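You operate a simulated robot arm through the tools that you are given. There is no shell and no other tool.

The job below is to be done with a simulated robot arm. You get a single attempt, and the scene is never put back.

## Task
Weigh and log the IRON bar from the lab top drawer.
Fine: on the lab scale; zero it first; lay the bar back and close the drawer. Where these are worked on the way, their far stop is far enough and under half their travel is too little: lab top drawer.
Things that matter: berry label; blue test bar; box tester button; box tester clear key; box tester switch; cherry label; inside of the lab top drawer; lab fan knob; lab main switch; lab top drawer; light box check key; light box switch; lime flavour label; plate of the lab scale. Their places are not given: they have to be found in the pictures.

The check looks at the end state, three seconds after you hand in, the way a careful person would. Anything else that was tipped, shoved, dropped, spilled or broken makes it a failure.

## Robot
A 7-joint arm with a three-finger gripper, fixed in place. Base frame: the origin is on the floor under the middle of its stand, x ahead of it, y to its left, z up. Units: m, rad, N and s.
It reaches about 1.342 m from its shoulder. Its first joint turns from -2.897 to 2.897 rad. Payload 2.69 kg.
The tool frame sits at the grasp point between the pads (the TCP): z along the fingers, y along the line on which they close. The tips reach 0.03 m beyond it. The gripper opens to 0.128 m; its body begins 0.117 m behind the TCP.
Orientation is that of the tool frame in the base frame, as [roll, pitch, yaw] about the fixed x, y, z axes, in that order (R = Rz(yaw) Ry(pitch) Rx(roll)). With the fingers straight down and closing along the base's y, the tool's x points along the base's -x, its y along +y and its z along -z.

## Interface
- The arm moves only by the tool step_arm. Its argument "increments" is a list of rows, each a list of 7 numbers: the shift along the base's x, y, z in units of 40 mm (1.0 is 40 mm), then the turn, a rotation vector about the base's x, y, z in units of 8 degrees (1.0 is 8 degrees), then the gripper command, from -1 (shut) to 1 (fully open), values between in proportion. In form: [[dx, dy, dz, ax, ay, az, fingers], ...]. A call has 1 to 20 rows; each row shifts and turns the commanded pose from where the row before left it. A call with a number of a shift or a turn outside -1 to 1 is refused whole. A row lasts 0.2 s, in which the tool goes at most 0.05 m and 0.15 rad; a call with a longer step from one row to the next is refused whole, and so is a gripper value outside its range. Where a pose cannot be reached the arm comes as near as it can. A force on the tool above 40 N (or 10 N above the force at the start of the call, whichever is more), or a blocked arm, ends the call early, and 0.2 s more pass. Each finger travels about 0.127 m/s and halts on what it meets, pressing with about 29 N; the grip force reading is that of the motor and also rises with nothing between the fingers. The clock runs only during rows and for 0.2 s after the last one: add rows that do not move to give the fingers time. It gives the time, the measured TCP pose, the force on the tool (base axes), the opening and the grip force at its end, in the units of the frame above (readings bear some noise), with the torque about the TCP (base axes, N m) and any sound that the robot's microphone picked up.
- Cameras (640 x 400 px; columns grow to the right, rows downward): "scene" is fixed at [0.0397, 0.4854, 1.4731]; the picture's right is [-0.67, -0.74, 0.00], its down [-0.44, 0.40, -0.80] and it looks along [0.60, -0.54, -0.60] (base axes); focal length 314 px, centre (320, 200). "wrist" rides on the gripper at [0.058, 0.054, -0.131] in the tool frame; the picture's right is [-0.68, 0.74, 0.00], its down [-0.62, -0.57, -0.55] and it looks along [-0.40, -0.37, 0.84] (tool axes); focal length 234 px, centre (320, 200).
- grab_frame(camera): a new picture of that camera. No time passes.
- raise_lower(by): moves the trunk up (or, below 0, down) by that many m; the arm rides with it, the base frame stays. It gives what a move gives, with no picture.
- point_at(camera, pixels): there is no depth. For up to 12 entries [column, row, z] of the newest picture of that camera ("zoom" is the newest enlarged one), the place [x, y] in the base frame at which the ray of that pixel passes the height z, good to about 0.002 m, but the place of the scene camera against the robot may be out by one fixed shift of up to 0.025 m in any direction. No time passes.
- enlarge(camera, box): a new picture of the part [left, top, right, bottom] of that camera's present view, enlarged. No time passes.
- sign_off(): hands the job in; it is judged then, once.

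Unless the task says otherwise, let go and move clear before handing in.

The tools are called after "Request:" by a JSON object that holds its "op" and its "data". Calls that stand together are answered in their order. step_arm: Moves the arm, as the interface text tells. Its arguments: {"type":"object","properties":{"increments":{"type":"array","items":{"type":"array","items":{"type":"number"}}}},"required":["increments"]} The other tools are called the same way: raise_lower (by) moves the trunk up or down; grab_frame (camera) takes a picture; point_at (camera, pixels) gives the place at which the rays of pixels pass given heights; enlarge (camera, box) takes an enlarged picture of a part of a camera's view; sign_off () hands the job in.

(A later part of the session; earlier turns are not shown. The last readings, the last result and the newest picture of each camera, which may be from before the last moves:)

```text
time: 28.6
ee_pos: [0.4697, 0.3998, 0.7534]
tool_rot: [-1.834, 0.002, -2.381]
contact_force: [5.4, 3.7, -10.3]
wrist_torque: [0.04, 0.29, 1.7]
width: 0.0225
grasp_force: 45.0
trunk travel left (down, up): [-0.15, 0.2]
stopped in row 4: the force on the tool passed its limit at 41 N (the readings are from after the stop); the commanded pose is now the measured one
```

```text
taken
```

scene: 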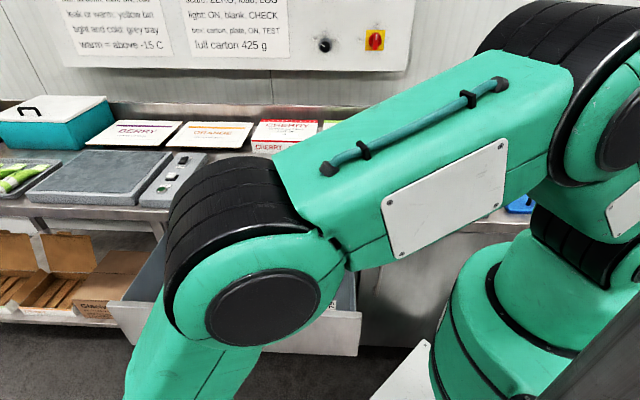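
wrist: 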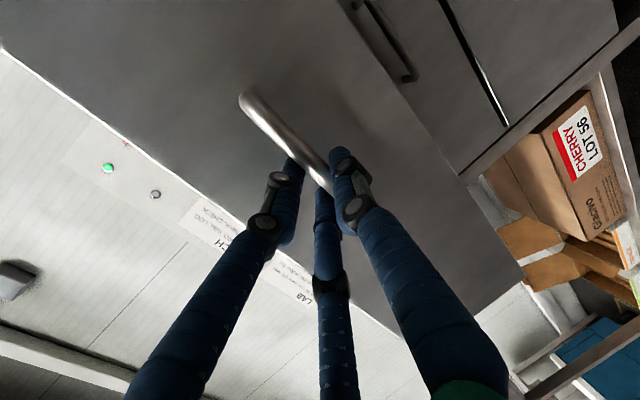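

The pull ended at about 30 cm with a hard resistance, which is the drawer's far stop. I'll release the bar and back off along -b.

Request:
{"op": "step_arm", "data": {"increments": [[0, 0, 0, 0, 0, 0, -0.3], [0, 0, 0, 0, 0, 0, 0], [0, 0, 0, 0, 0, 0, 0.1], [-0.354, 0.354, 0, 0, 0, 0, 0.1], [-0.5, 0.5, 0, 0, 0, 0, 0.1], [-0.5, 0.5, 0, 0, 0, 0, 0.1], [-0.5, 0.5, 0, 0, 0, 0, 0.1]]}}

Request:
{"op": "grab_frame", "data": {"camera": "scene"}}

Request:
{"op": "grab_frame", "data": {"camera": "wrist"}}

```text
time: 30.2
ee_pos: [0.3963, 0.4712, 0.7541]
tool_rot: [-1.834, 0.004, -2.384]
contact_force: [0.4, 0.0, 0.7]
wrist_torque: [0.01, 0.0, 0.0]
width: 0.0706
grasp_force: 0.1
trunk travel left (down, up): [-0.15, 0.2]
```

```text
taken
```

scene: 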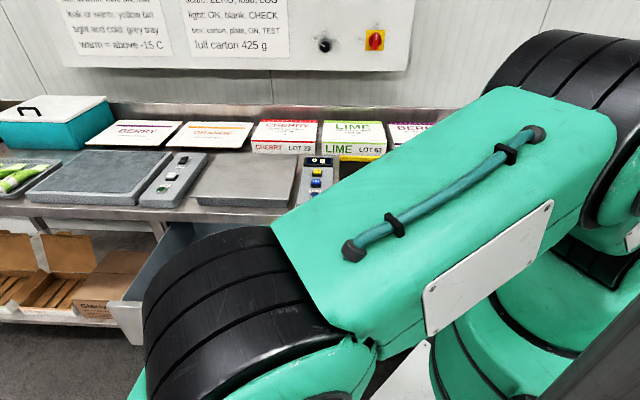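

```text
taken
```

wrist: 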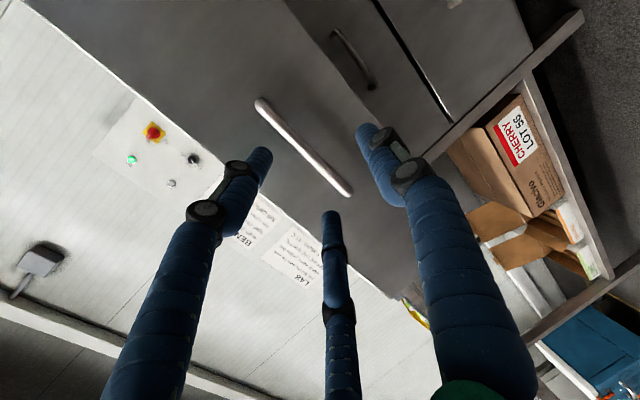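

The gripper is free of the handle and the drawer stays open. I'll rise straight up, then swing the fingers back to pointing down while moving over to look into the drawer.

Request:
{"op": "step_arm", "data": {"increments": [[0, 0, 1, 0, 0, 0, 0.1], [0, 0, 1, 0, 0, 0, 0.1], [0, 0, 1, 0, 0, 0, 0.1], [0, 0, 1, 0, 0, 0, 0.1], [0, 0, 1, 0, 0, 0, 0.1], [0, 0, 0.5, 0.663, 0.663, 0, 0.1], [0, 0, 0.5, 0.663, 0.663, 0, 0.1], [0, 0, 0.5, 0.663, 0.663, 0, 0.1], [0, 0, 0.5, 0.663, 0.663, 0, 0.1], [0, 0, 0.5, 0.663, 0.663, 0, 0.1], [0, -0.6, 0.5, 0.663, 0.663, 0, 0.1], [0, -0.6, 0.5, 0.663, 0.663, 0, 0.1], [0, -0.6, 0.5, 0.663, 0.663, 0, 0.1], [0, -0.6, 0.5, 0.663, 0.663, 0, 0.1], [0, -0.6, 0.5, 0.663, 0.663, 0, 0.1], [0, -0.6, 0, 0, 0, 0, 0.1], [0, -0.6, 0, 0, 0, 0, 0.1], [0, -0.6, 0, 0, 0, 0, 0.1], [0, -0.6, 0, 0, 0, 0, 0.1]]}}

Request:
{"op": "grab_frame", "data": {"camera": "wrist"}}

Request:
{"op": "grab_frame", "data": {"camera": "scene"}}

```text
time: 34.2
ee_pos: [0.3931, 0.2578, 1.1556]
tool_rot: [3.141, -0.022, -2.366]
contact_force: [-0.4, -0.2, -0.4]
wrist_torque: [0.0, 0.02, 0.01]
width: 0.0705
grasp_force: 0.0
trunk travel left (down, up): [-0.15, 0.2]
```

```text
taken
```

wrist: 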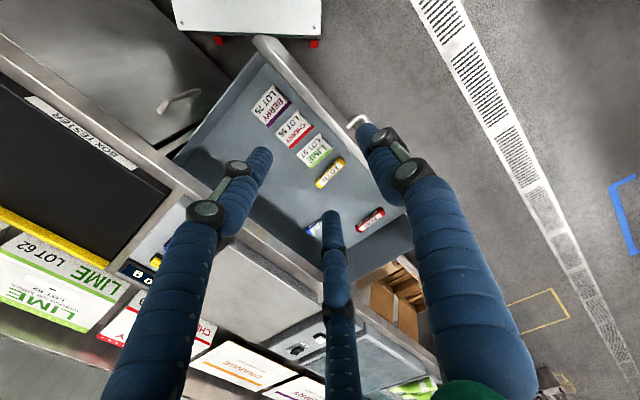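

```text
taken
```

scene: 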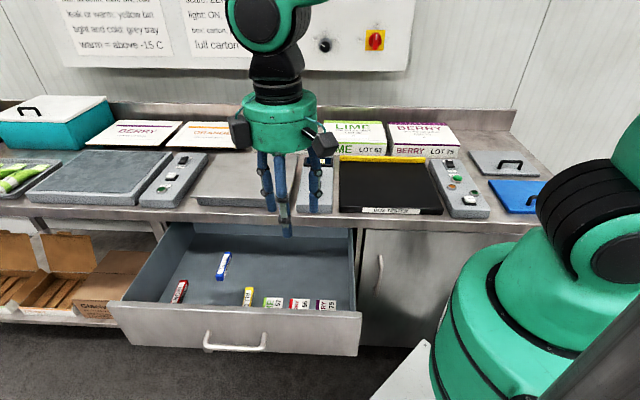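

The drawer is open with three label cards and three small bars: blue at scene (224,265), red at (180,291) and yellow at (249,297). I'll enlarge to read their markings.

Request:
{"op": "enlarge", "data": {"camera": "scene", "box": [160, 240, 270, 315]}}

Request:
{"op": "enlarge", "data": {"camera": "wrist", "box": [240, 80, 400, 250]}}

Request:
{"op": "enlarge", "data": {"camera": "scene", "box": [250, 285, 350, 320]}}

```text
5.33 times, centred on (215, 278) of scene
```

zoom: 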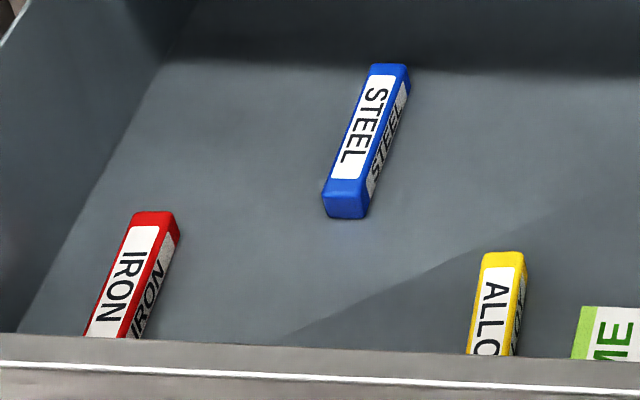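

```text
2.35 times, centred on (320, 165) of wrist
```

zoom: 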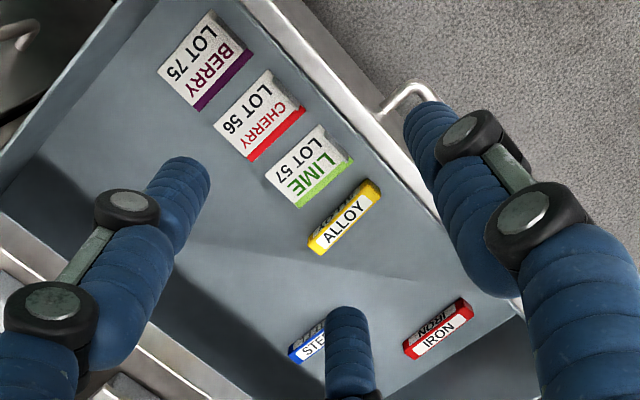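

```text
6.40 times, centred on (300, 302) of scene
```

zoom: 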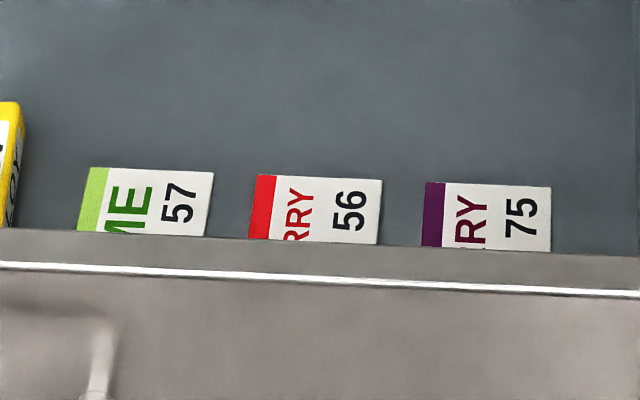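

The red bar is marked IRON and lies near the drawer's left front corner. I'll locate it with rays from both cameras.

Request:
{"op": "point_at", "data": {"camera": "wrist", "pixels": [[356, 228, 0.7], [385, 212, 0.7], [370, 220, 0.7], [370, 220, 0.72], [370, 220, 0.68], [330, 174, 0.7], [272, 78, 0.7]]}}

Request:
{"op": "point_at", "data": {"camera": "scene", "pixels": [[187, 280, 0.7], [177, 303, 0.7], [187, 280, 0.72], [187, 280, 0.68], [249, 297, 0.7], [329, 304, 0.7]]}}

```text
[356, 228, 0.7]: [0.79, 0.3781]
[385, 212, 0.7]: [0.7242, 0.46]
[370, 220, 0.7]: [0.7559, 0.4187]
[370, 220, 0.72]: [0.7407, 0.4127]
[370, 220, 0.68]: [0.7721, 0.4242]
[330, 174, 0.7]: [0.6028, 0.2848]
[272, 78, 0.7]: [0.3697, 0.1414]
```

```text
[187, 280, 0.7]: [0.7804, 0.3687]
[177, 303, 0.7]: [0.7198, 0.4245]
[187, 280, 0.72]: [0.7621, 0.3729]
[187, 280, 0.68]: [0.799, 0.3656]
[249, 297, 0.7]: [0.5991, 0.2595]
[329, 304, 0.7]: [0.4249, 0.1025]
```

IRON lies from about (0.79,0.378) to (0.724,0.46), long axis near 129°, centre about (0.757,0.419). I'll hover above it and turn the tool so it closes across the bar.

Request:
{"op": "step_arm", "data": {"increments": [[0.758, 0.335, -0.325, 0, 0, -0.994, 0.1], [0.758, 0.335, -0.325, 0, 0, -0.994, 0.1], [0.758, 0.335, -0.325, 0, 0, -0.994, 0.1], [0.758, 0.335, -0.325, 0, 0, -0.994, 0.1], [0.758, 0.335, -0.325, 0, 0, -0.994, 0.1], [0.758, 0.335, -0.325, 0, 0, -0.994, 0.1], [0.758, 0.335, -0.325, 0, 0, -0.994, 0.1], [0.758, 0.335, -0.325, 0, 0, -0.994, 0.1], [0.758, 0.335, -0.325, 0, 0, -0.994, 0.1], [0.758, 0.335, -0.325, 0, 0, -0.994, 0.1], [0.758, 0.335, -0.325, 0, 0, -0.994, 0.1], [0.758, 0.335, -0.325, 0, 0, -0.994, 0.1], [0, 0, 0, 0, 0, 0, 0.1]]}}

Request:
{"op": "grab_frame", "data": {"camera": "wrist"}}

Request:
{"op": "grab_frame", "data": {"camera": "scene"}}

```text
time: 37.0
ee_pos: [0.76, 0.4173, 0.9979]
tool_rot: [3.141, -0.024, 2.25]
contact_force: [-0.1, -0.2, -0.3]
wrist_torque: [0.0, 0.03, 0.0]
width: 0.0701
grasp_force: 0.2
trunk travel left (down, up): [-0.15, 0.2]
```

```text
taken
```

wrist: 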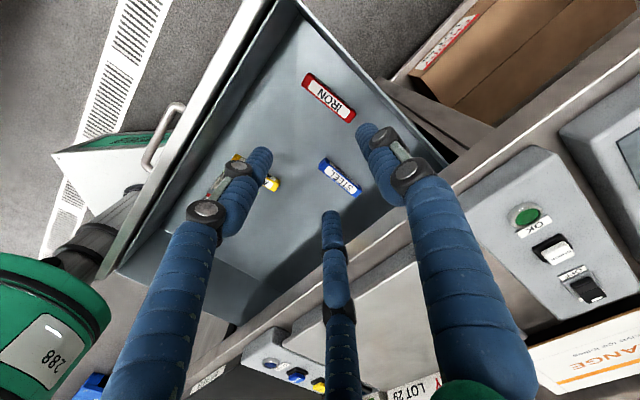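

```text
taken
```

scene: 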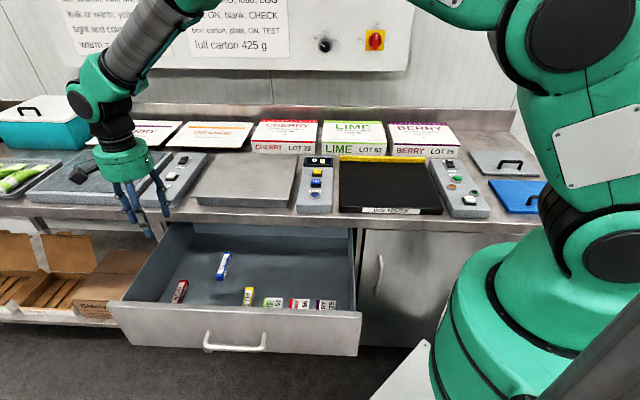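

The IRON bar is well in view at (303-355,77-118). I'll enlarge it for exact corner pixels and check drawer walls.

Request:
{"op": "enlarge", "data": {"camera": "wrist", "box": [270, 40, 390, 140]}}

```text
4.00 times, centred on (330, 90) of wrist
```

zoom: 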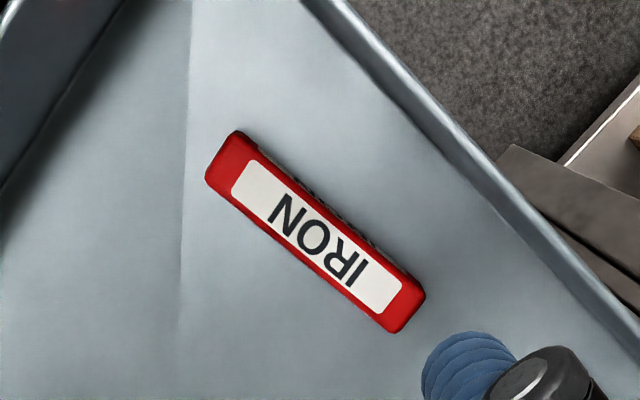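

Request:
{"op": "point_at", "data": {"camera": "zoom", "pixels": [[315, 234, 0.69], [315, 234, 0.71], [315, 234, 0.73], [222, 157, 0.71], [408, 315, 0.71], [206, 178, 0.71], [393, 333, 0.71], [243, 140, 0.71], [425, 60, 0.81], [630, 310, 0.81], [10, 180, 0.69]]}}

Request:
{"op": "enlarge", "data": {"camera": "scene", "box": [110, 220, 270, 320]}}

```text
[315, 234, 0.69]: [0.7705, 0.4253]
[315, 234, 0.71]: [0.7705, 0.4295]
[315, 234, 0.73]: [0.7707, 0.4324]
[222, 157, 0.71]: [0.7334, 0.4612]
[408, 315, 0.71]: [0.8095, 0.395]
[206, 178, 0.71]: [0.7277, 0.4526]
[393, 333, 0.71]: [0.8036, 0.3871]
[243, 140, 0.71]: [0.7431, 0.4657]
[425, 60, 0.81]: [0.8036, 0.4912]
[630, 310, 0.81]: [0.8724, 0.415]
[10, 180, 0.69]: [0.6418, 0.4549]
```

```text
4.00 times, centred on (190, 270) of scene
```

zoom: 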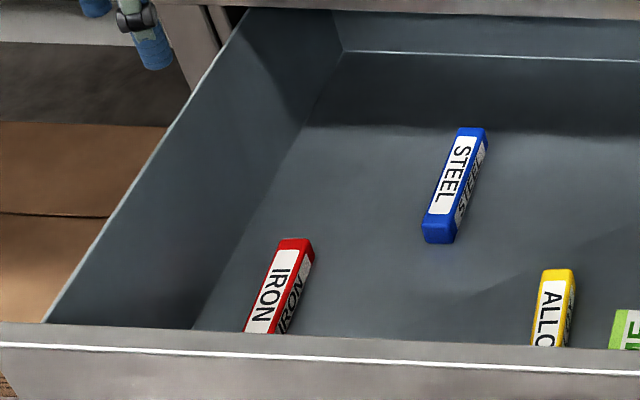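

Comparing both sightings, the bar's top is near z≈0.68-0.70, its axis is at ≈139°, and its centre is ≈(0.7705,0.425). Before going down I want the drawer wall's height, since the gripper body and camera come near the left wall.

Request:
{"op": "point_at", "data": {"camera": "zoom", "pixels": [[100, 230, 0.74], [100, 230, 0.78], [100, 230, 0.82], [200, 73, 0.74], [200, 73, 0.78], [200, 73, 0.82], [205, 310, 0.67], [290, 150, 0.67], [205, 310, 0.69], [290, 150, 0.69], [300, 342, 0.82], [300, 342, 0.84]]}}

```text
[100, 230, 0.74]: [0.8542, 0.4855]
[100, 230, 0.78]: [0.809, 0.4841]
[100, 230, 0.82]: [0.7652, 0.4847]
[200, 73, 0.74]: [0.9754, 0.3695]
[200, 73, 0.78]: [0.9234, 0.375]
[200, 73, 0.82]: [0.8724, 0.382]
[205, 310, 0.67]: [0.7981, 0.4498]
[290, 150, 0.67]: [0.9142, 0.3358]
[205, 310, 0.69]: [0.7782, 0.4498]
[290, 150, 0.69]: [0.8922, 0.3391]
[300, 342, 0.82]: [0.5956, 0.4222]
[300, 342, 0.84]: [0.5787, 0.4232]
```

The drawer walls stand about 15 cm above its floor, so near the left wall I'll lean the gripper 10° away from it. I'll align with the bar (yaw ≈139°), centre over it and descend to about z=0.85 to check clearances.

Request:
{"op": "step_arm", "data": {"increments": [[0.13, 0.1, -0.5, 0.406, -0.461, 0.645, -0.1], [0.13, 0.1, -0.5, 0.406, -0.461, 0.645, -0.1], [0, 0, -0.9, 0, 0, 0, -0.1], [0, 0, -0.9, 0, 0, 0, -0.1], [0, 0, -0.9, 0, 0, 0, -0.1], [0, 0, 0, 0, 0, 0, -0.1]]}}

Request:
{"op": "grab_frame", "data": {"camera": "wrist"}}

Request:
{"op": "grab_frame", "data": {"camera": "scene"}}

```text
time: 38.5
ee_pos: [0.7686, 0.4281, 0.8504]
tool_rot: [2.97, -0.013, 2.435]
contact_force: [0.1, 0.7, -0.1]
wrist_torque: [-0.02, 0.02, -0.01]
width: 0.0574
grasp_force: 0.1
trunk travel left (down, up): [-0.15, 0.2]
```

```text
taken
```

wrist: 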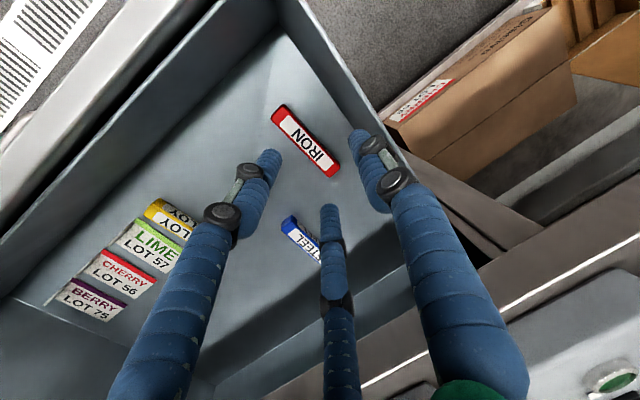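

```text
taken
```

scene: 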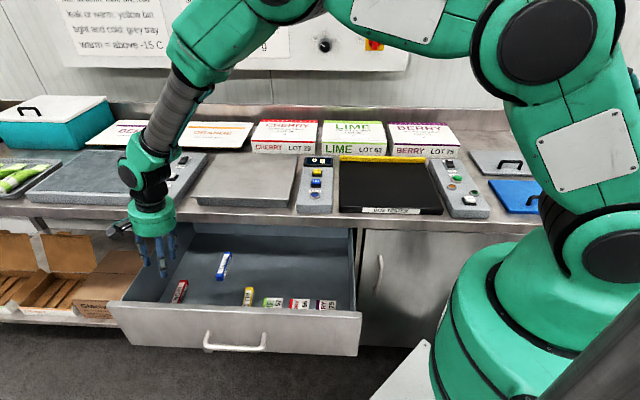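

The bar is at (275-335,112-172) with the thumb near the wall edge. I'll enlarge and re-measure the bar from this closer pose.

Request:
{"op": "enlarge", "data": {"camera": "wrist", "box": [250, 80, 410, 200]}}

```text
3.33 times, centred on (330, 140) of wrist
```

zoom: 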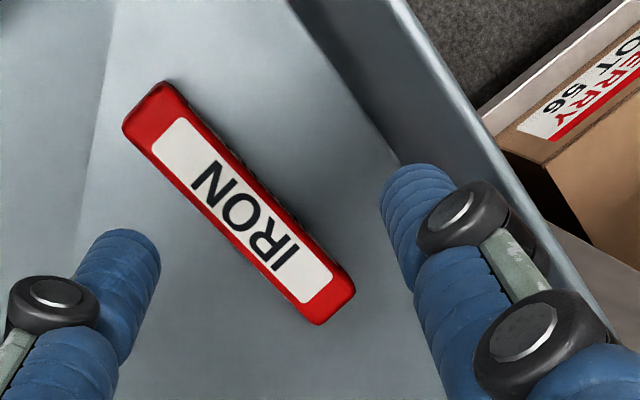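

Request:
{"op": "point_at", "data": {"camera": "zoom", "pixels": [[240, 206, 0.67], [240, 206, 0.69], [240, 206, 0.71], [122, 128, 0.69], [165, 82, 0.69], [355, 290, 0.69], [318, 325, 0.69], [420, 30, 0.82], [580, 260, 0.82], [330, 60, 0.67], [395, 150, 0.67]]}}

```text
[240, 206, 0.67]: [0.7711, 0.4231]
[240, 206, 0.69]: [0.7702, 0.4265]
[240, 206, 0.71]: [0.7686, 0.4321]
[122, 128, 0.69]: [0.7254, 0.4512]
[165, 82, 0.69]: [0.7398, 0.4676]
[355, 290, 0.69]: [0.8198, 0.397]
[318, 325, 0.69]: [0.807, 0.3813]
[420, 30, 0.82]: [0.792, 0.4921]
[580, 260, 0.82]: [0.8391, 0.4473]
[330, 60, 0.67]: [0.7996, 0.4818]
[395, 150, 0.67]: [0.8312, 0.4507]
```

The two poses agree on a bar centre of (0.770,0.426) at z≈0.69, and the inner left wall is at l≈0.906. I'll narrow the opening, shift slightly and descend to TCP z≈0.72.

Request:
{"op": "step_arm", "data": {"increments": [[-0.0175, -0.1075, -0.5, 0, 0, 0, -0.28], [0, 0, -0.7, 0, 0, 0, -0.28], [0, 0, -0.7, 0, 0, 0, -0.28], [0, 0, -0.7, 0, 0, 0, -0.28], [0, 0, -0.6, 0, 0, 0, -0.28], [0, 0, 0, 0, 0, 0, -0.28]]}}

Request:
{"op": "grab_frame", "data": {"camera": "wrist"}}

Request:
{"op": "grab_frame", "data": {"camera": "scene"}}

```text
time: 39.9
ee_pos: [0.7691, 0.4213, 0.7229]
tool_rot: [2.968, -0.016, 2.435]
contact_force: [0.2, -0.9, 2.9]
wrist_torque: [-0.14, -0.1, -0.02]
width: 0.046
grasp_force: 0.7
trunk travel left (down, up): [-0.15, 0.2]
```

```text
taken
```

wrist: 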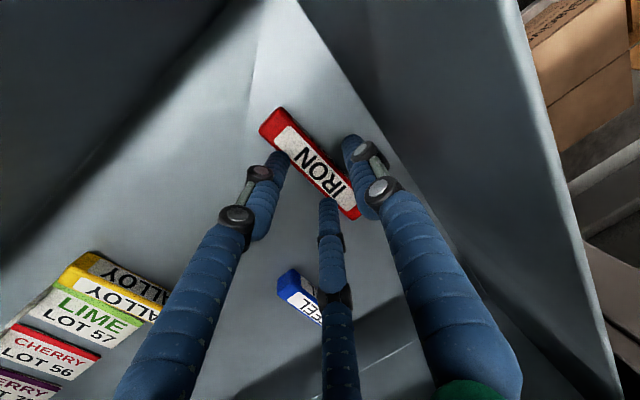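

```text
taken
```

scene: 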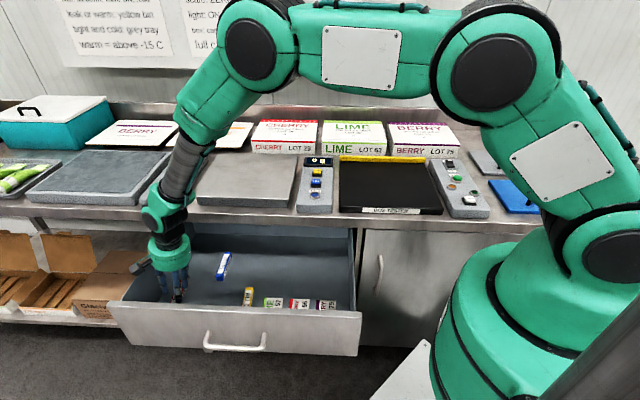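

A small 2.9 N upward force shows at z=0.723, so something may be touching. I'll enlarge the view of the fingertips around the bar.

Request:
{"op": "enlarge", "data": {"camera": "wrist", "box": [230, 80, 410, 230]}}

Request:
{"op": "enlarge", "data": {"camera": "scene", "box": [120, 210, 260, 320]}}

```text
2.67 times, centred on (320, 155) of wrist
```

zoom: 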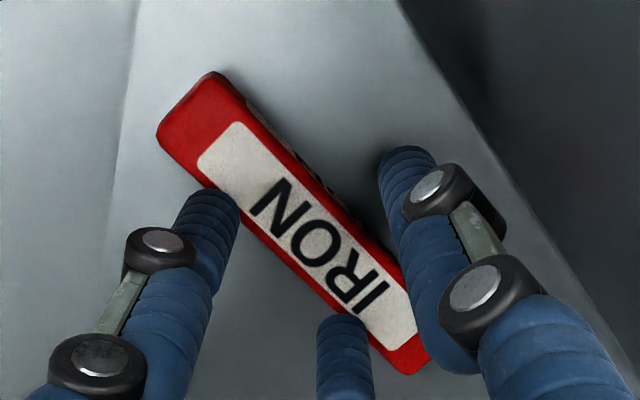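

```text
3.64 times, centred on (190, 265) of scene
```

zoom: 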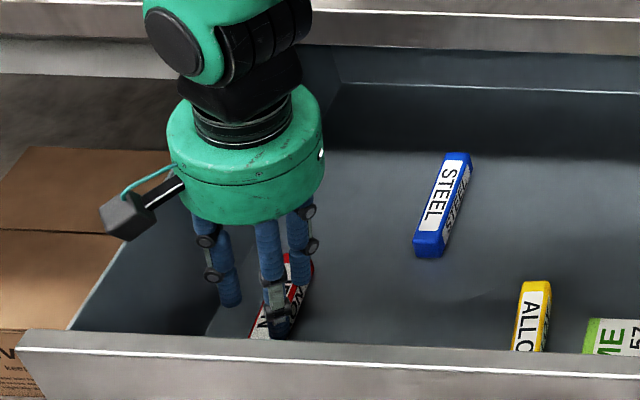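

Request:
{"op": "point_at", "data": {"camera": "zoom", "pixels": [[215, 195, 0.69], [238, 205, 0.69], [345, 318, 0.69], [395, 160, 0.69], [380, 175, 0.69], [158, 130, 0.69], [212, 73, 0.69], [430, 360, 0.69], [400, 373, 0.69], [295, 223, 0.69], [345, 318, 0.7], [215, 195, 0.7]]}}

```text
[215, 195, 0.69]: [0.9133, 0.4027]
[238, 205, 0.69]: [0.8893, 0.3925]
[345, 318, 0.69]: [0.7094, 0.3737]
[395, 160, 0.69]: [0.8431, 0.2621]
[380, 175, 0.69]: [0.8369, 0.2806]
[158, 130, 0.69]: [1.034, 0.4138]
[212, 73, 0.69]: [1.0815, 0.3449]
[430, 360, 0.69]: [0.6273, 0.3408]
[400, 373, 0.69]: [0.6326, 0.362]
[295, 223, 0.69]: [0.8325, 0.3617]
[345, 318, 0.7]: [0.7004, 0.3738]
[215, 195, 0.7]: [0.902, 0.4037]
```

Those pixels were read against the scene zoom, so I'll redo them with wrist pixels directly.

Request:
{"op": "point_at", "data": {"camera": "wrist", "pixels": [[280.7, 153.1, 0.69], [289.3, 156.9, 0.69], [329.4, 199.2, 0.69], [348, 140, 0.69], [342.5, 145.6, 0.69], [259.3, 128.8, 0.69], [279.6, 107.4, 0.69], [361.2, 214.9, 0.69], [350, 219.8, 0.69], [310.6, 163.6, 0.69], [310.6, 163.6, 0.67], [310.6, 163.6, 0.71]]}}

```text
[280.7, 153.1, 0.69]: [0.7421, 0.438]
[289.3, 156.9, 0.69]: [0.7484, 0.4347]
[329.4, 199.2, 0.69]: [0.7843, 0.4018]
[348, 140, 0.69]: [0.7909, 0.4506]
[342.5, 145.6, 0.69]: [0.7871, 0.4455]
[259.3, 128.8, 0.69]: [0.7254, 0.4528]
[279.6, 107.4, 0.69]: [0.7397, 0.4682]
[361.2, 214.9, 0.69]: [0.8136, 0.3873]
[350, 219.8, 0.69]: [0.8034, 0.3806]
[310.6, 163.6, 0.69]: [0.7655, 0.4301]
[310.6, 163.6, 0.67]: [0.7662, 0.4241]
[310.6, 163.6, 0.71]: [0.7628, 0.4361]
```

Correct rays put the bar top at z≈0.69, and the two fingers on the -l side are touching its near edge by 1-2 mm while the thumb has 14 mm of gap. I'll lift 15 mm, shift 7.5 mm towards -l, open a bit wider, and come down again.

Request:
{"op": "step_arm", "data": {"increments": [[0, 0, 0.375, 0, 0, 0, -0.1], [-0.1225, -0.1425, 0, 0, 0, 0, -0.1], [0, 0, 0, 0, 0, 0, -0.1], [0, 0, -0.2, 0, 0, 0, -0.1], [0, 0, -0.2, 0, 0, 0, -0.1], [0, 0, -0.1, 0, 0, 0, -0.1]]}}

Request:
{"op": "enlarge", "data": {"camera": "wrist", "box": [230, 80, 410, 230]}}

```text
time: 41.2
ee_pos: [0.7645, 0.4163, 0.7184]
tool_rot: [2.973, -0.015, 2.435]
contact_force: [-0.6, 0.1, 0.5]
wrist_torque: [0.0, 0.02, 0.0]
width: 0.0575
grasp_force: 0.0
trunk travel left (down, up): [-0.15, 0.2]
```

```text
2.67 times, centred on (320, 155) of wrist
```

zoom: 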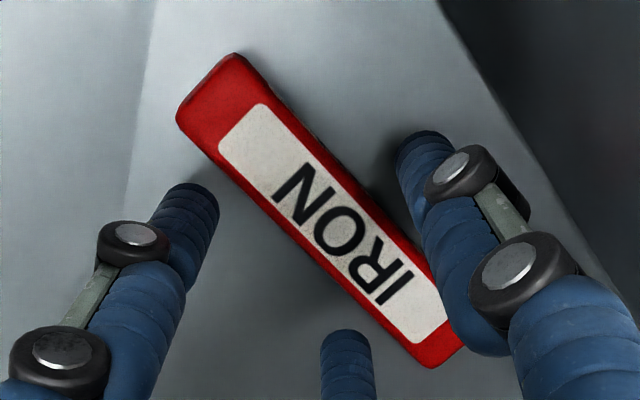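

The bar now sits clear between the thumb and the two fingers with no contact force. I'll go down another centimetre, watching for floor contact.

Request:
{"op": "step_arm", "data": {"increments": [[0, 0, -0.1, 0, 0, 0, -0.1], [0, 0, -0.1, 0, 0, 0, -0.1], [0, 0, -0.08, 0, 0, 0, -0.1]]}}

Request:
{"op": "enlarge", "data": {"camera": "wrist", "box": [230, 80, 410, 230]}}

```text
time: 42.0
ee_pos: [0.7627, 0.4166, 0.7056]
tool_rot: [2.969, -0.015, 2.436]
contact_force: [0.1, 0.4, -0.2]
wrist_torque: [0.0, -0.01, 0.07]
width: 0.0575
grasp_force: 0.0
trunk travel left (down, up): [-0.15, 0.2]
```

```text
2.67 times, centred on (320, 155) of wrist
```

zoom: 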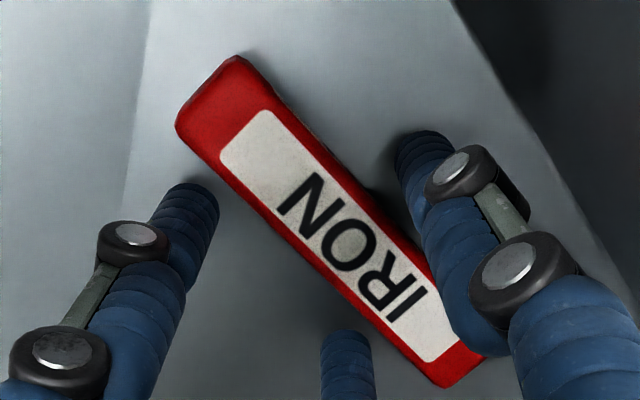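

No contact yet at z=0.7056. Since the TCP ended up further from the wall than planned, I'll take out 6° of the lean so both sides overlap the bar evenly, and lower 2 mm.

Request:
{"op": "step_arm", "data": {"increments": [[0.025, 0.03, 0.05, -0.284, 0.245, 0, -0.1], [0.025, 0.03, 0, -0.284, 0.245, 0, -0.1], [0, 0, -0.05, 0, 0, 0, -0.1], [0, 0, -0.06, 0, 0, 0, -0.1]]}}

Request:
{"op": "enlarge", "data": {"camera": "wrist", "box": [230, 80, 410, 230]}}

Request:
{"op": "enlarge", "data": {"camera": "scene", "box": [120, 210, 260, 320]}}

```text
time: 43.0
ee_pos: [0.7654, 0.4179, 0.7025]
tool_rot: [3.075, -0.015, 2.432]
contact_force: [-0.2, 1.0, -0.4]
wrist_torque: [-0.03, 0.02, 0.03]
width: 0.0577
grasp_force: 0.1
trunk travel left (down, up): [-0.15, 0.2]
```

```text
2.67 times, centred on (320, 155) of wrist
```

zoom: 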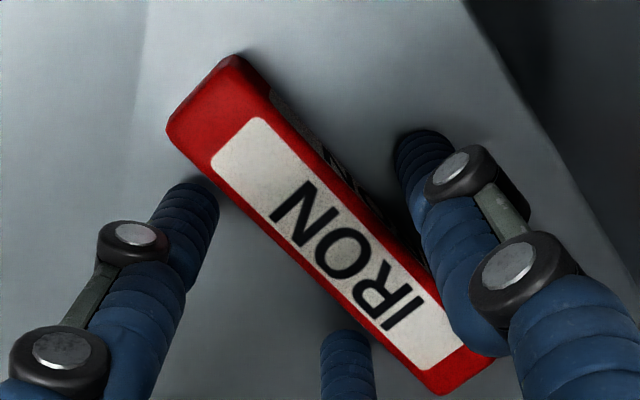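

```text
3.64 times, centred on (190, 265) of scene
```

zoom: 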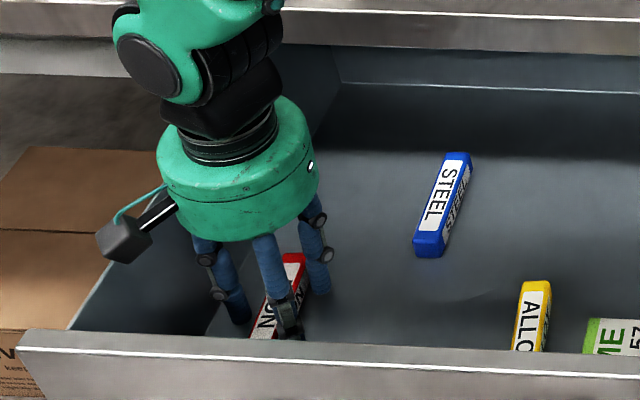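

Fingers straddle the bar on both sides and forces are near zero. I'll close gently.

Request:
{"op": "step_arm", "data": {"increments": [[0, 0, 0, 0, 0, 0, -0.35], [0, 0, 0, 0, 0, 0, -0.55], [0, 0, 0, 0, 0, 0, -0.7], [0, 0, 0, 0, 0, 0, -0.85], [0, 0, 0, 0, 0, 0, -0.9], [0, 0, 0, 0, 0, 0, -0.9]]}}

Request:
{"op": "enlarge", "data": {"camera": "wrist", "box": [230, 80, 410, 230]}}

```text
time: 44.5
ee_pos: [0.7655, 0.4189, 0.7039]
tool_rot: [3.074, -0.015, 2.432]
contact_force: [-0.1, 0.5, -0.7]
wrist_torque: [-0.05, 0.0, -0.01]
width: 0.0355
grasp_force: 29.1
trunk travel left (down, up): [-0.15, 0.2]
```

```text
2.67 times, centred on (320, 155) of wrist
```

zoom: 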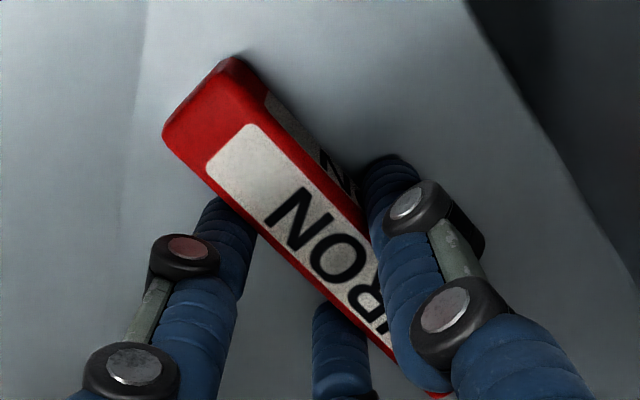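

The bar is gripped (width 0.0355, 29 N). I'll lift slowly and check that it comes along level.

Request:
{"op": "step_arm", "data": {"increments": [[0, 0, 0.2, 0, 0, 0, -0.9], [0, 0, 0.4, 0, 0, 0, -0.9], [0, 0, 0.6, 0, 0, 0, -0.9], [0, 0, 0.8, 0, 0, 0, -0.9], [0, 0, 0, 0, 0, 0, -0.9]]}}

Request:
{"op": "grab_frame", "data": {"camera": "wrist"}}

Request:
{"op": "grab_frame", "data": {"camera": "scene"}}

```text
time: 45.6
ee_pos: [0.7655, 0.4185, 0.7858]
tool_rot: [3.078, -0.015, 2.433]
contact_force: [0.1, -0.6, 0.1]
wrist_torque: [0.01, 0.04, 0.0]
width: 0.0353
grasp_force: 29.2
trunk travel left (down, up): [-0.15, 0.2]
```

```text
taken
```

wrist: 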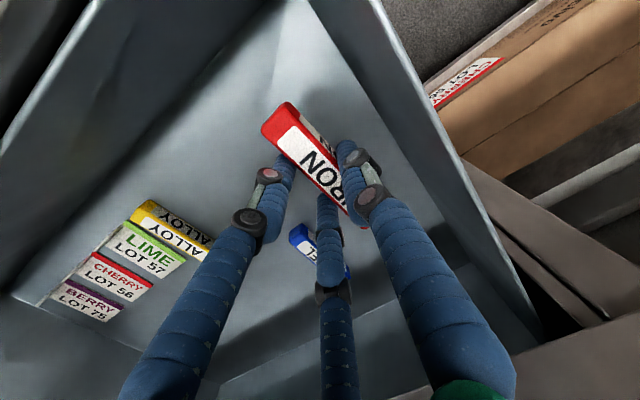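

```text
taken
```

scene: 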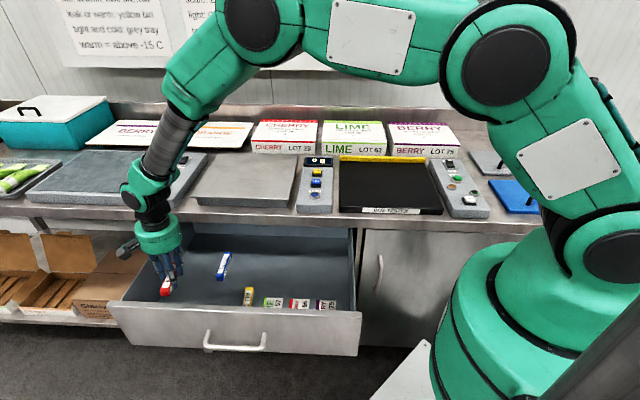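

The bar is held firmly and clear of the others. I'll lift above bench height and locate the plate corners.

Request:
{"op": "step_arm", "data": {"increments": [[0, 0, 1, 0, 0, 0, -0.9], [0, 0, 1, 0, 0, 0, -0.9], [0, 0, 1, 0, 0, 0, -0.9], [0, 0, 1, 0, 0, 0, -0.9], [0, 0, 1, 0, 0, 0, -0.9], [0, 0, 1, 0, 0, 0, -0.9], [0, 0, 1, 0, 0, 0, -0.9], [0, 0, 0.9, 0, 0, 0, -0.9], [0, 0, 0, 0, 0, 0, -0.9]]}}

Request:
{"op": "grab_frame", "data": {"camera": "wrist"}}

Request:
{"op": "grab_frame", "data": {"camera": "scene"}}

Request:
{"op": "point_at", "data": {"camera": "scene", "pixels": [[191, 197, 0.94], [289, 201, 0.94], [219, 153, 0.94], [298, 154.5, 0.94], [245, 178, 0.94]]}}

```text
time: 47.6
ee_pos: [0.762, 0.42, 1.0997]
tool_rot: [3.076, -0.017, 2.433]
contact_force: [-0.7, 0.3, 0.0]
wrist_torque: [0.01, -0.03, 0.01]
width: 0.0354
grasp_force: 29.0
trunk travel left (down, up): [-0.15, 0.2]
```

```text
taken
```

wrist: 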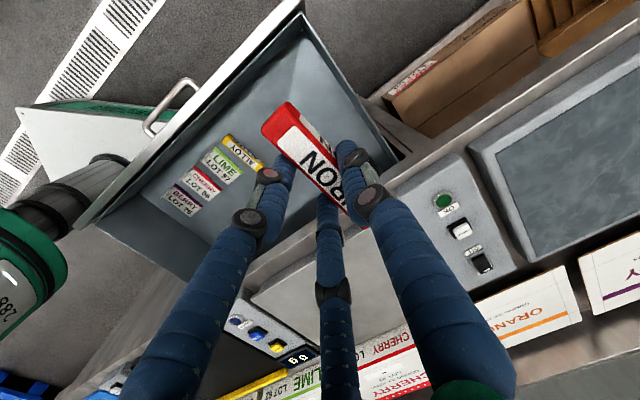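

```text
taken
```

scene: 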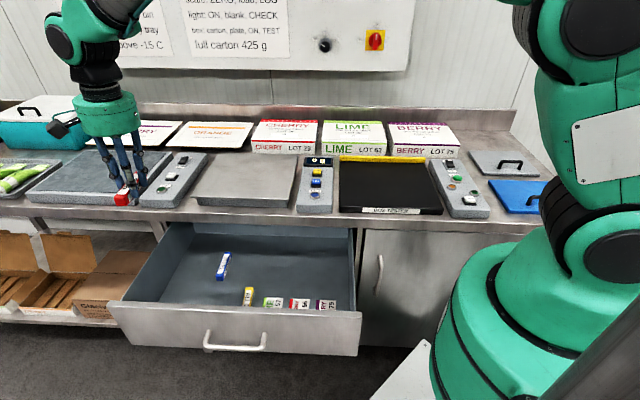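

```text
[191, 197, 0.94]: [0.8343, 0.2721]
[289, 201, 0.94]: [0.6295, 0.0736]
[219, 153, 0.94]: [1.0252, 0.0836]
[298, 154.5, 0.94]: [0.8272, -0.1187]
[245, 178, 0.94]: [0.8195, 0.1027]
```

The bar hangs level at z≈1.10 and the scale plate spans about l 0.51-0.80, b 0.38-0.65, with centre near (0.829,0.099). I'll carry the bar over the plate.

Request:
{"op": "step_arm", "data": {"increments": [[0.185, -0.892, 0, 0, 0, 0, -0.9], [0.185, -0.892, 0, 0, 0, 0, -0.9], [0.185, -0.892, 0, 0, 0, 0, -0.9], [0.185, -0.892, 0, 0, 0, 0, -0.9], [0.185, -0.892, 0, 0, 0, 0, -0.9], [0.185, -0.892, 0, 0, 0, 0, -0.9], [0.185, -0.892, 0, 0, 0, 0, -0.9], [0.185, -0.892, 0, 0, 0, 0, -0.9], [0.185, -0.892, 0, 0, 0, 0, -0.9], [0, 0, 0, 0, 0, 0, -0.9]]}}

Request:
{"op": "grab_frame", "data": {"camera": "wrist"}}

Request:
{"op": "grab_frame", "data": {"camera": "scene"}}

```text
time: 49.9
ee_pos: [0.8347, 0.0968, 1.1009]
tool_rot: [3.073, -0.015, 2.433]
contact_force: [-0.1, -0.3, -0.2]
wrist_torque: [0.07, 0.07, 0.0]
width: 0.0354
grasp_force: 28.7
trunk travel left (down, up): [-0.15, 0.2]
```

```text
taken
```

wrist: 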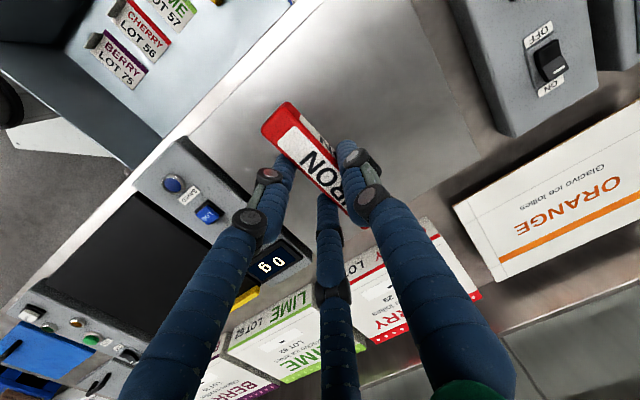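

```text
taken
```

scene: 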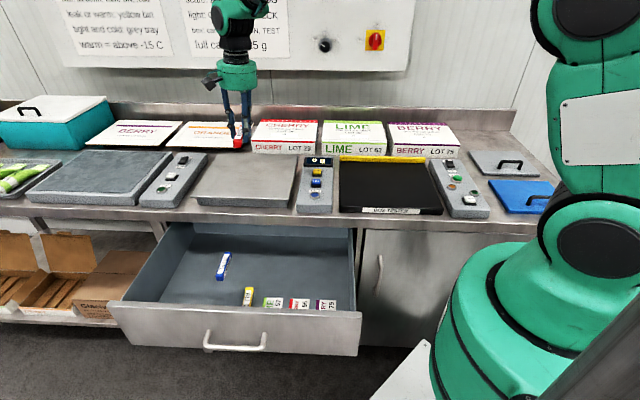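

The bar is over the plate, and its left-back corner shows at about (480,152). I'll verify my position over the plate with rays, then descend.

Request:
{"op": "point_at", "data": {"camera": "wrist", "pixels": [[479, 152, 0.92], [479, 152, 0.94], [408, 5, 0.93], [190, 137, 0.93], [186, 134, 0.93], [320, 130, 0.93], [430, 172, 0.93]]}}

Request:
{"op": "enlarge", "data": {"camera": "wrist", "box": [170, 0, 500, 240]}}

```text
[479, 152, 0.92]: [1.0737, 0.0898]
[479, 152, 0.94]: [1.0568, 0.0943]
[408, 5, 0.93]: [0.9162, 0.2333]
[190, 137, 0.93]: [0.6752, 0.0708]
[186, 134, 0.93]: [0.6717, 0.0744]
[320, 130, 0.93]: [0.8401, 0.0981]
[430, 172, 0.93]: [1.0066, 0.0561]
```

```text
1.67 times, centred on (335, 120) of wrist
```

zoom: 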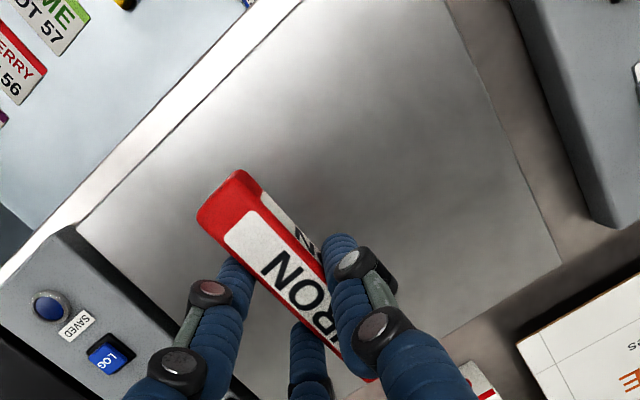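

The TCP is within a couple of centimetres of the plate centre. I'll lower to just above the plate first.

Request:
{"op": "step_arm", "data": {"increments": [[0.2, -0.2, -0.7, 0, 0, 0, -0.9], [0, 0, -0.7, 0, 0, 0, -0.9], [0, 0, -0.7, 0, 0, 0, -0.9], [0, 0, -0.4, 0, 0, 0, -0.9], [0, 0, 0, 0, 0, 0, -0.9]]}}

Request:
{"op": "enlarge", "data": {"camera": "scene", "box": [180, 110, 340, 220]}}

Request:
{"op": "grab_frame", "data": {"camera": "wrist"}}

```text
time: 51.0
ee_pos: [0.8413, 0.0914, 0.9994]
tool_rot: [3.074, -0.017, 2.433]
contact_force: [-0.3, -0.7, -1.0]
wrist_torque: [0.01, 0.03, -0.03]
width: 0.0354
grasp_force: 28.8
trunk travel left (down, up): [-0.15, 0.2]
```

```text
3.64 times, centred on (260, 165) of scene
```

zoom: 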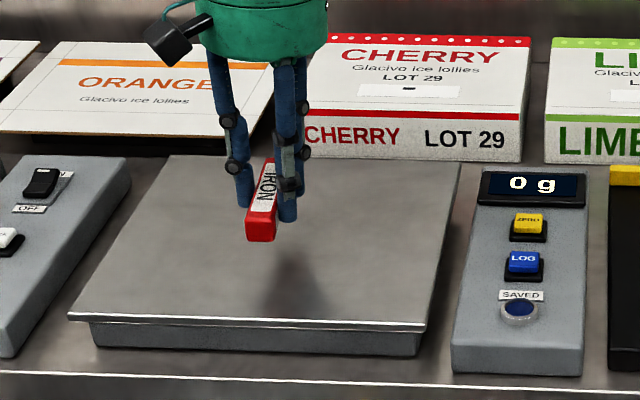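

```text
taken
```

wrist: 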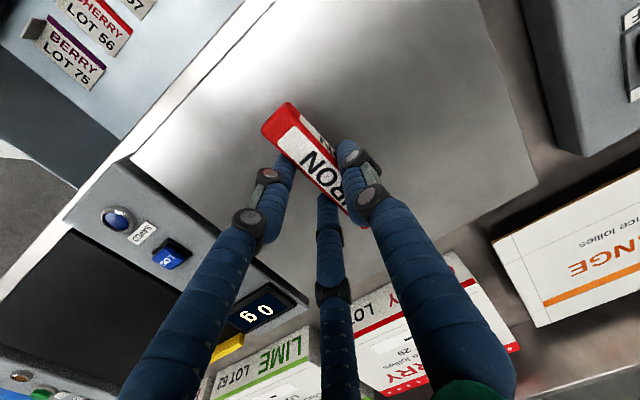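

The bar still has a shadow gap beneath it and the display reads 0 g. I'll lower in small steps.

Request:
{"op": "step_arm", "data": {"increments": [[0, 0, -0.15, 0, 0, 0, -0.9], [0, 0, -0.15, 0, 0, 0, -0.9], [0, 0, -0.15, 0, 0, 0, -0.9], [0, 0, -0.1, 0, 0, 0, -0.9], [0, 0, 0, 0, 0, 0, -0.9]]}}

Request:
{"op": "enlarge", "data": {"camera": "scene", "box": [180, 110, 340, 220]}}

```text
time: 52.2
ee_pos: [0.8409, 0.09, 0.9773]
tool_rot: [3.074, -0.015, 2.432]
contact_force: [0.5, 0.5, -0.5]
wrist_torque: [-0.03, 0.01, -0.02]
width: 0.0353
grasp_force: 29.2
trunk travel left (down, up): [-0.15, 0.2]
```

```text
3.64 times, centred on (260, 165) of scene
```

zoom: 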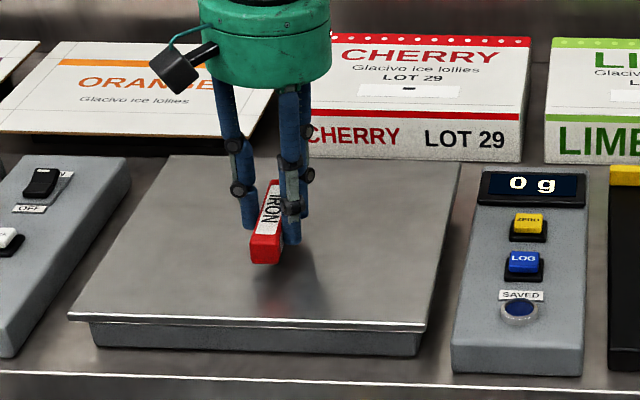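

Still 0 g, with the bar's reflection about 1-2 cm below it. I'll keep lowering in 3-4 mm steps.

Request:
{"op": "step_arm", "data": {"increments": [[0, 0, -0.1, 0, 0, 0, -0.9], [0, 0, -0.1, 0, 0, 0, -0.9], [0, 0, -0.08, 0, 0, 0, -0.9], [0, 0, 0, 0, 0, 0, -0.9]]}}

Request:
{"op": "enlarge", "data": {"camera": "scene", "box": [180, 110, 340, 220]}}

```text
time: 53.2
ee_pos: [0.84, 0.09, 0.9666]
tool_rot: [3.076, -0.016, 2.433]
contact_force: [0.5, 0.1, -0.9]
wrist_torque: [-0.03, -0.01, 0.02]
width: 0.0355
grasp_force: 28.9
trunk travel left (down, up): [-0.15, 0.2]
```

```text
3.64 times, centred on (260, 165) of scene
```

zoom: 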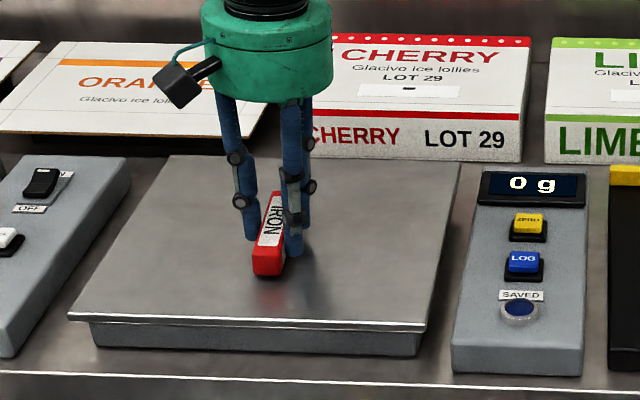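

Almost on the plate now, still 0 g. A few more millimetres.

Request:
{"op": "step_arm", "data": {"increments": [[0, 0, -0.06, 0, 0, 0, -0.9], [0, 0, -0.06, 0, 0, 0, -0.9], [0, 0, 0, 0, 0, 0, -0.9]]}}

Request:
{"op": "enlarge", "data": {"camera": "scene", "box": [180, 110, 340, 220]}}

```text
time: 54.0
ee_pos: [0.8399, 0.0901, 0.9614]
tool_rot: [3.074, -0.015, 2.433]
contact_force: [-0.2, 1.0, -0.6]
wrist_torque: [-0.01, -0.01, 0.01]
width: 0.0356
grasp_force: 29.0
trunk travel left (down, up): [-0.15, 0.2]
```

```text
3.64 times, centred on (260, 165) of scene
```

zoom: 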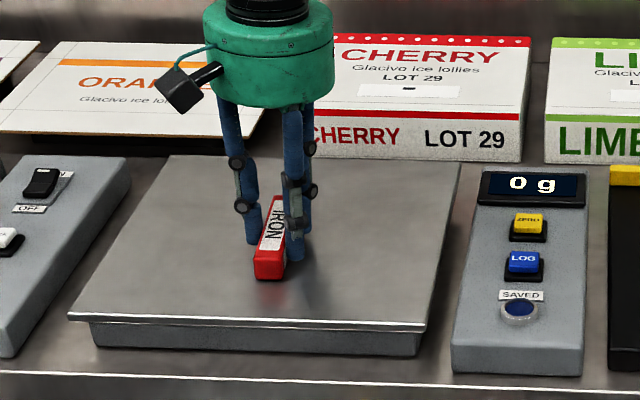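

Request:
{"op": "step_arm", "data": {"increments": [[0, 0, -0.05, 0, 0, 0, -0.9], [0, 0, -0.05, 0, 0, 0, -0.9], [0, 0, 0, 0, 0, 0, -0.9]]}}

Request:
{"op": "enlarge", "data": {"camera": "scene", "box": [180, 110, 340, 220]}}

```text
time: 54.9
ee_pos: [0.8396, 0.09, 0.9598]
tool_rot: [3.071, -0.014, 2.432]
contact_force: [-1.1, -0.5, 20.9]
wrist_torque: [0.18, 0.32, 0.0]
width: 0.0353
grasp_force: 29.2
trunk travel left (down, up): [-0.15, 0.2]
```

```text
3.64 times, centred on (260, 165) of scene
```

zoom: 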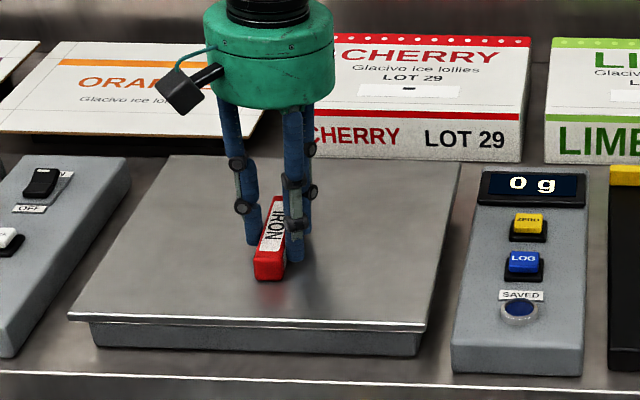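

Contact at TCP z≈0.960 (21 N upward), so the bar is on the plate. I'll ease up a millimetre and open the fingers.

Request:
{"op": "step_arm", "data": {"increments": [[0, 0, 0.04, 0, 0, 0, -0.9], [0, 0, 0, 0, 0, 0, -0.7], [0, 0, 0, 0, 0, 0, -0.4], [0, 0, 0, 0, 0, 0, -0.1], [0, 0, 0, 0, 0, 0, -0.1]]}}

Request:
{"op": "enlarge", "data": {"camera": "scene", "box": [180, 110, 340, 220]}}

Request:
{"op": "grab_frame", "data": {"camera": "wrist"}}

```text
time: 56.0
ee_pos: [0.8395, 0.0892, 0.9585]
tool_rot: [3.075, -0.016, 2.434]
contact_force: [1.1, 0.9, -0.2]
wrist_torque: [-0.02, 0.01, 0.03]
width: 0.0576
grasp_force: 0.0
trunk travel left (down, up): [-0.15, 0.2]
```

```text
3.64 times, centred on (260, 165) of scene
```

zoom: 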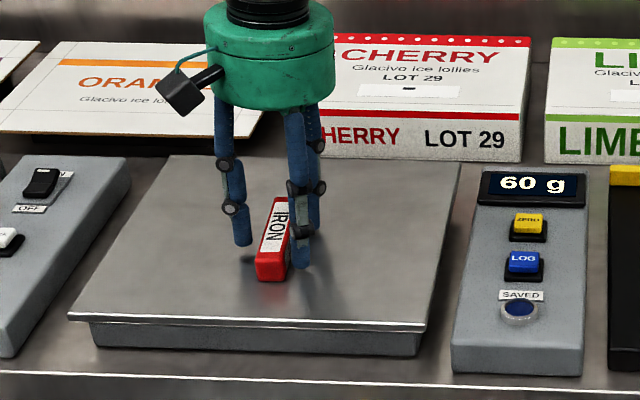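

```text
taken
```

wrist: 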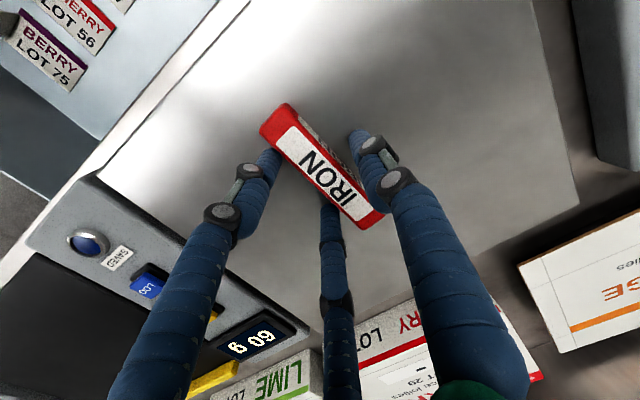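

The display shows 60 g and the bar lies free on the plate. I'll rise straight up, close the fingers, straighten the tool and move above LOG.

Request:
{"op": "step_arm", "data": {"increments": [[0, 0, 0.5, 0, 0, 0, -0.1], [0, 0, 0.9, 0, 0, 0, -0.1], [0, 0, 1, 0, 0, 0, -0.1], [0, 0, 1, 0, 0, 0, -0.1], [-0.33, -0.295, 0, -0.18, 0.155, 0, -0.4], [-0.66, -0.59, 0, -0.18, 0.155, 0, -0.7], [-0.66, -0.59, 0, 0, 0, 0, -1], [-0.66, -0.59, 0, 0, 0, 0, -1], [-0.66, -0.59, 0, 0, 0, 0, -1], [-0.66, -0.59, 0, 0, 0, 0, -1], [-0.33, -0.295, 0, 0, 0, 0, -1], [0, 0, 0, 0, 0, 0, -1]]}}

Request:
{"op": "grab_frame", "data": {"camera": "wrist"}}

Request:
{"op": "enlarge", "data": {"camera": "scene", "box": [180, 110, 340, 220]}}

```text
time: 58.6
ee_pos: [0.682, -0.0524, 1.095]
tool_rot: [-3.141, -0.016, 2.434]
contact_force: [-0.1, -1.0, 0.9]
wrist_torque: [0.0, -0.01, -0.03]
width: 0.0021
grasp_force: 29.4
trunk travel left (down, up): [-0.15, 0.2]
```

```text
taken
```

wrist: 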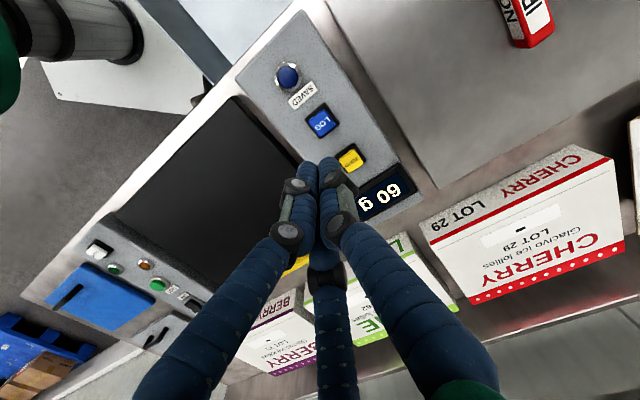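

```text
3.64 times, centred on (260, 165) of scene
```

zoom: 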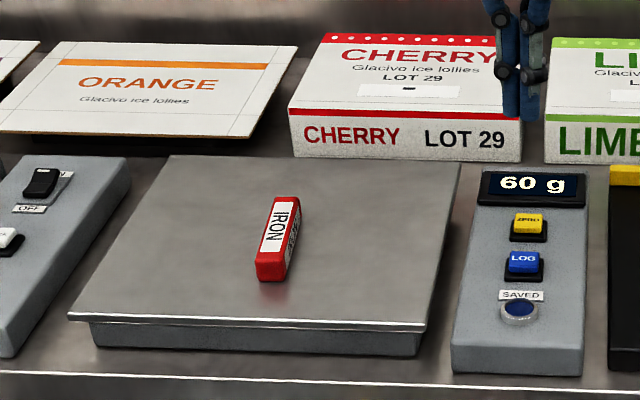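

The bar rests alone on the plate at 60 g, and LOG is at wrist pixel (321,121). I'll check its ray before pressing.

Request:
{"op": "point_at", "data": {"camera": "wrist", "pixels": [[321, 121, 0.91], [321, 121, 0.92], [350, 158, 0.92]]}}

```text
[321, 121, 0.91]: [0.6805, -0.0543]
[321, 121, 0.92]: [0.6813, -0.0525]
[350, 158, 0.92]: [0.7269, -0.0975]
```

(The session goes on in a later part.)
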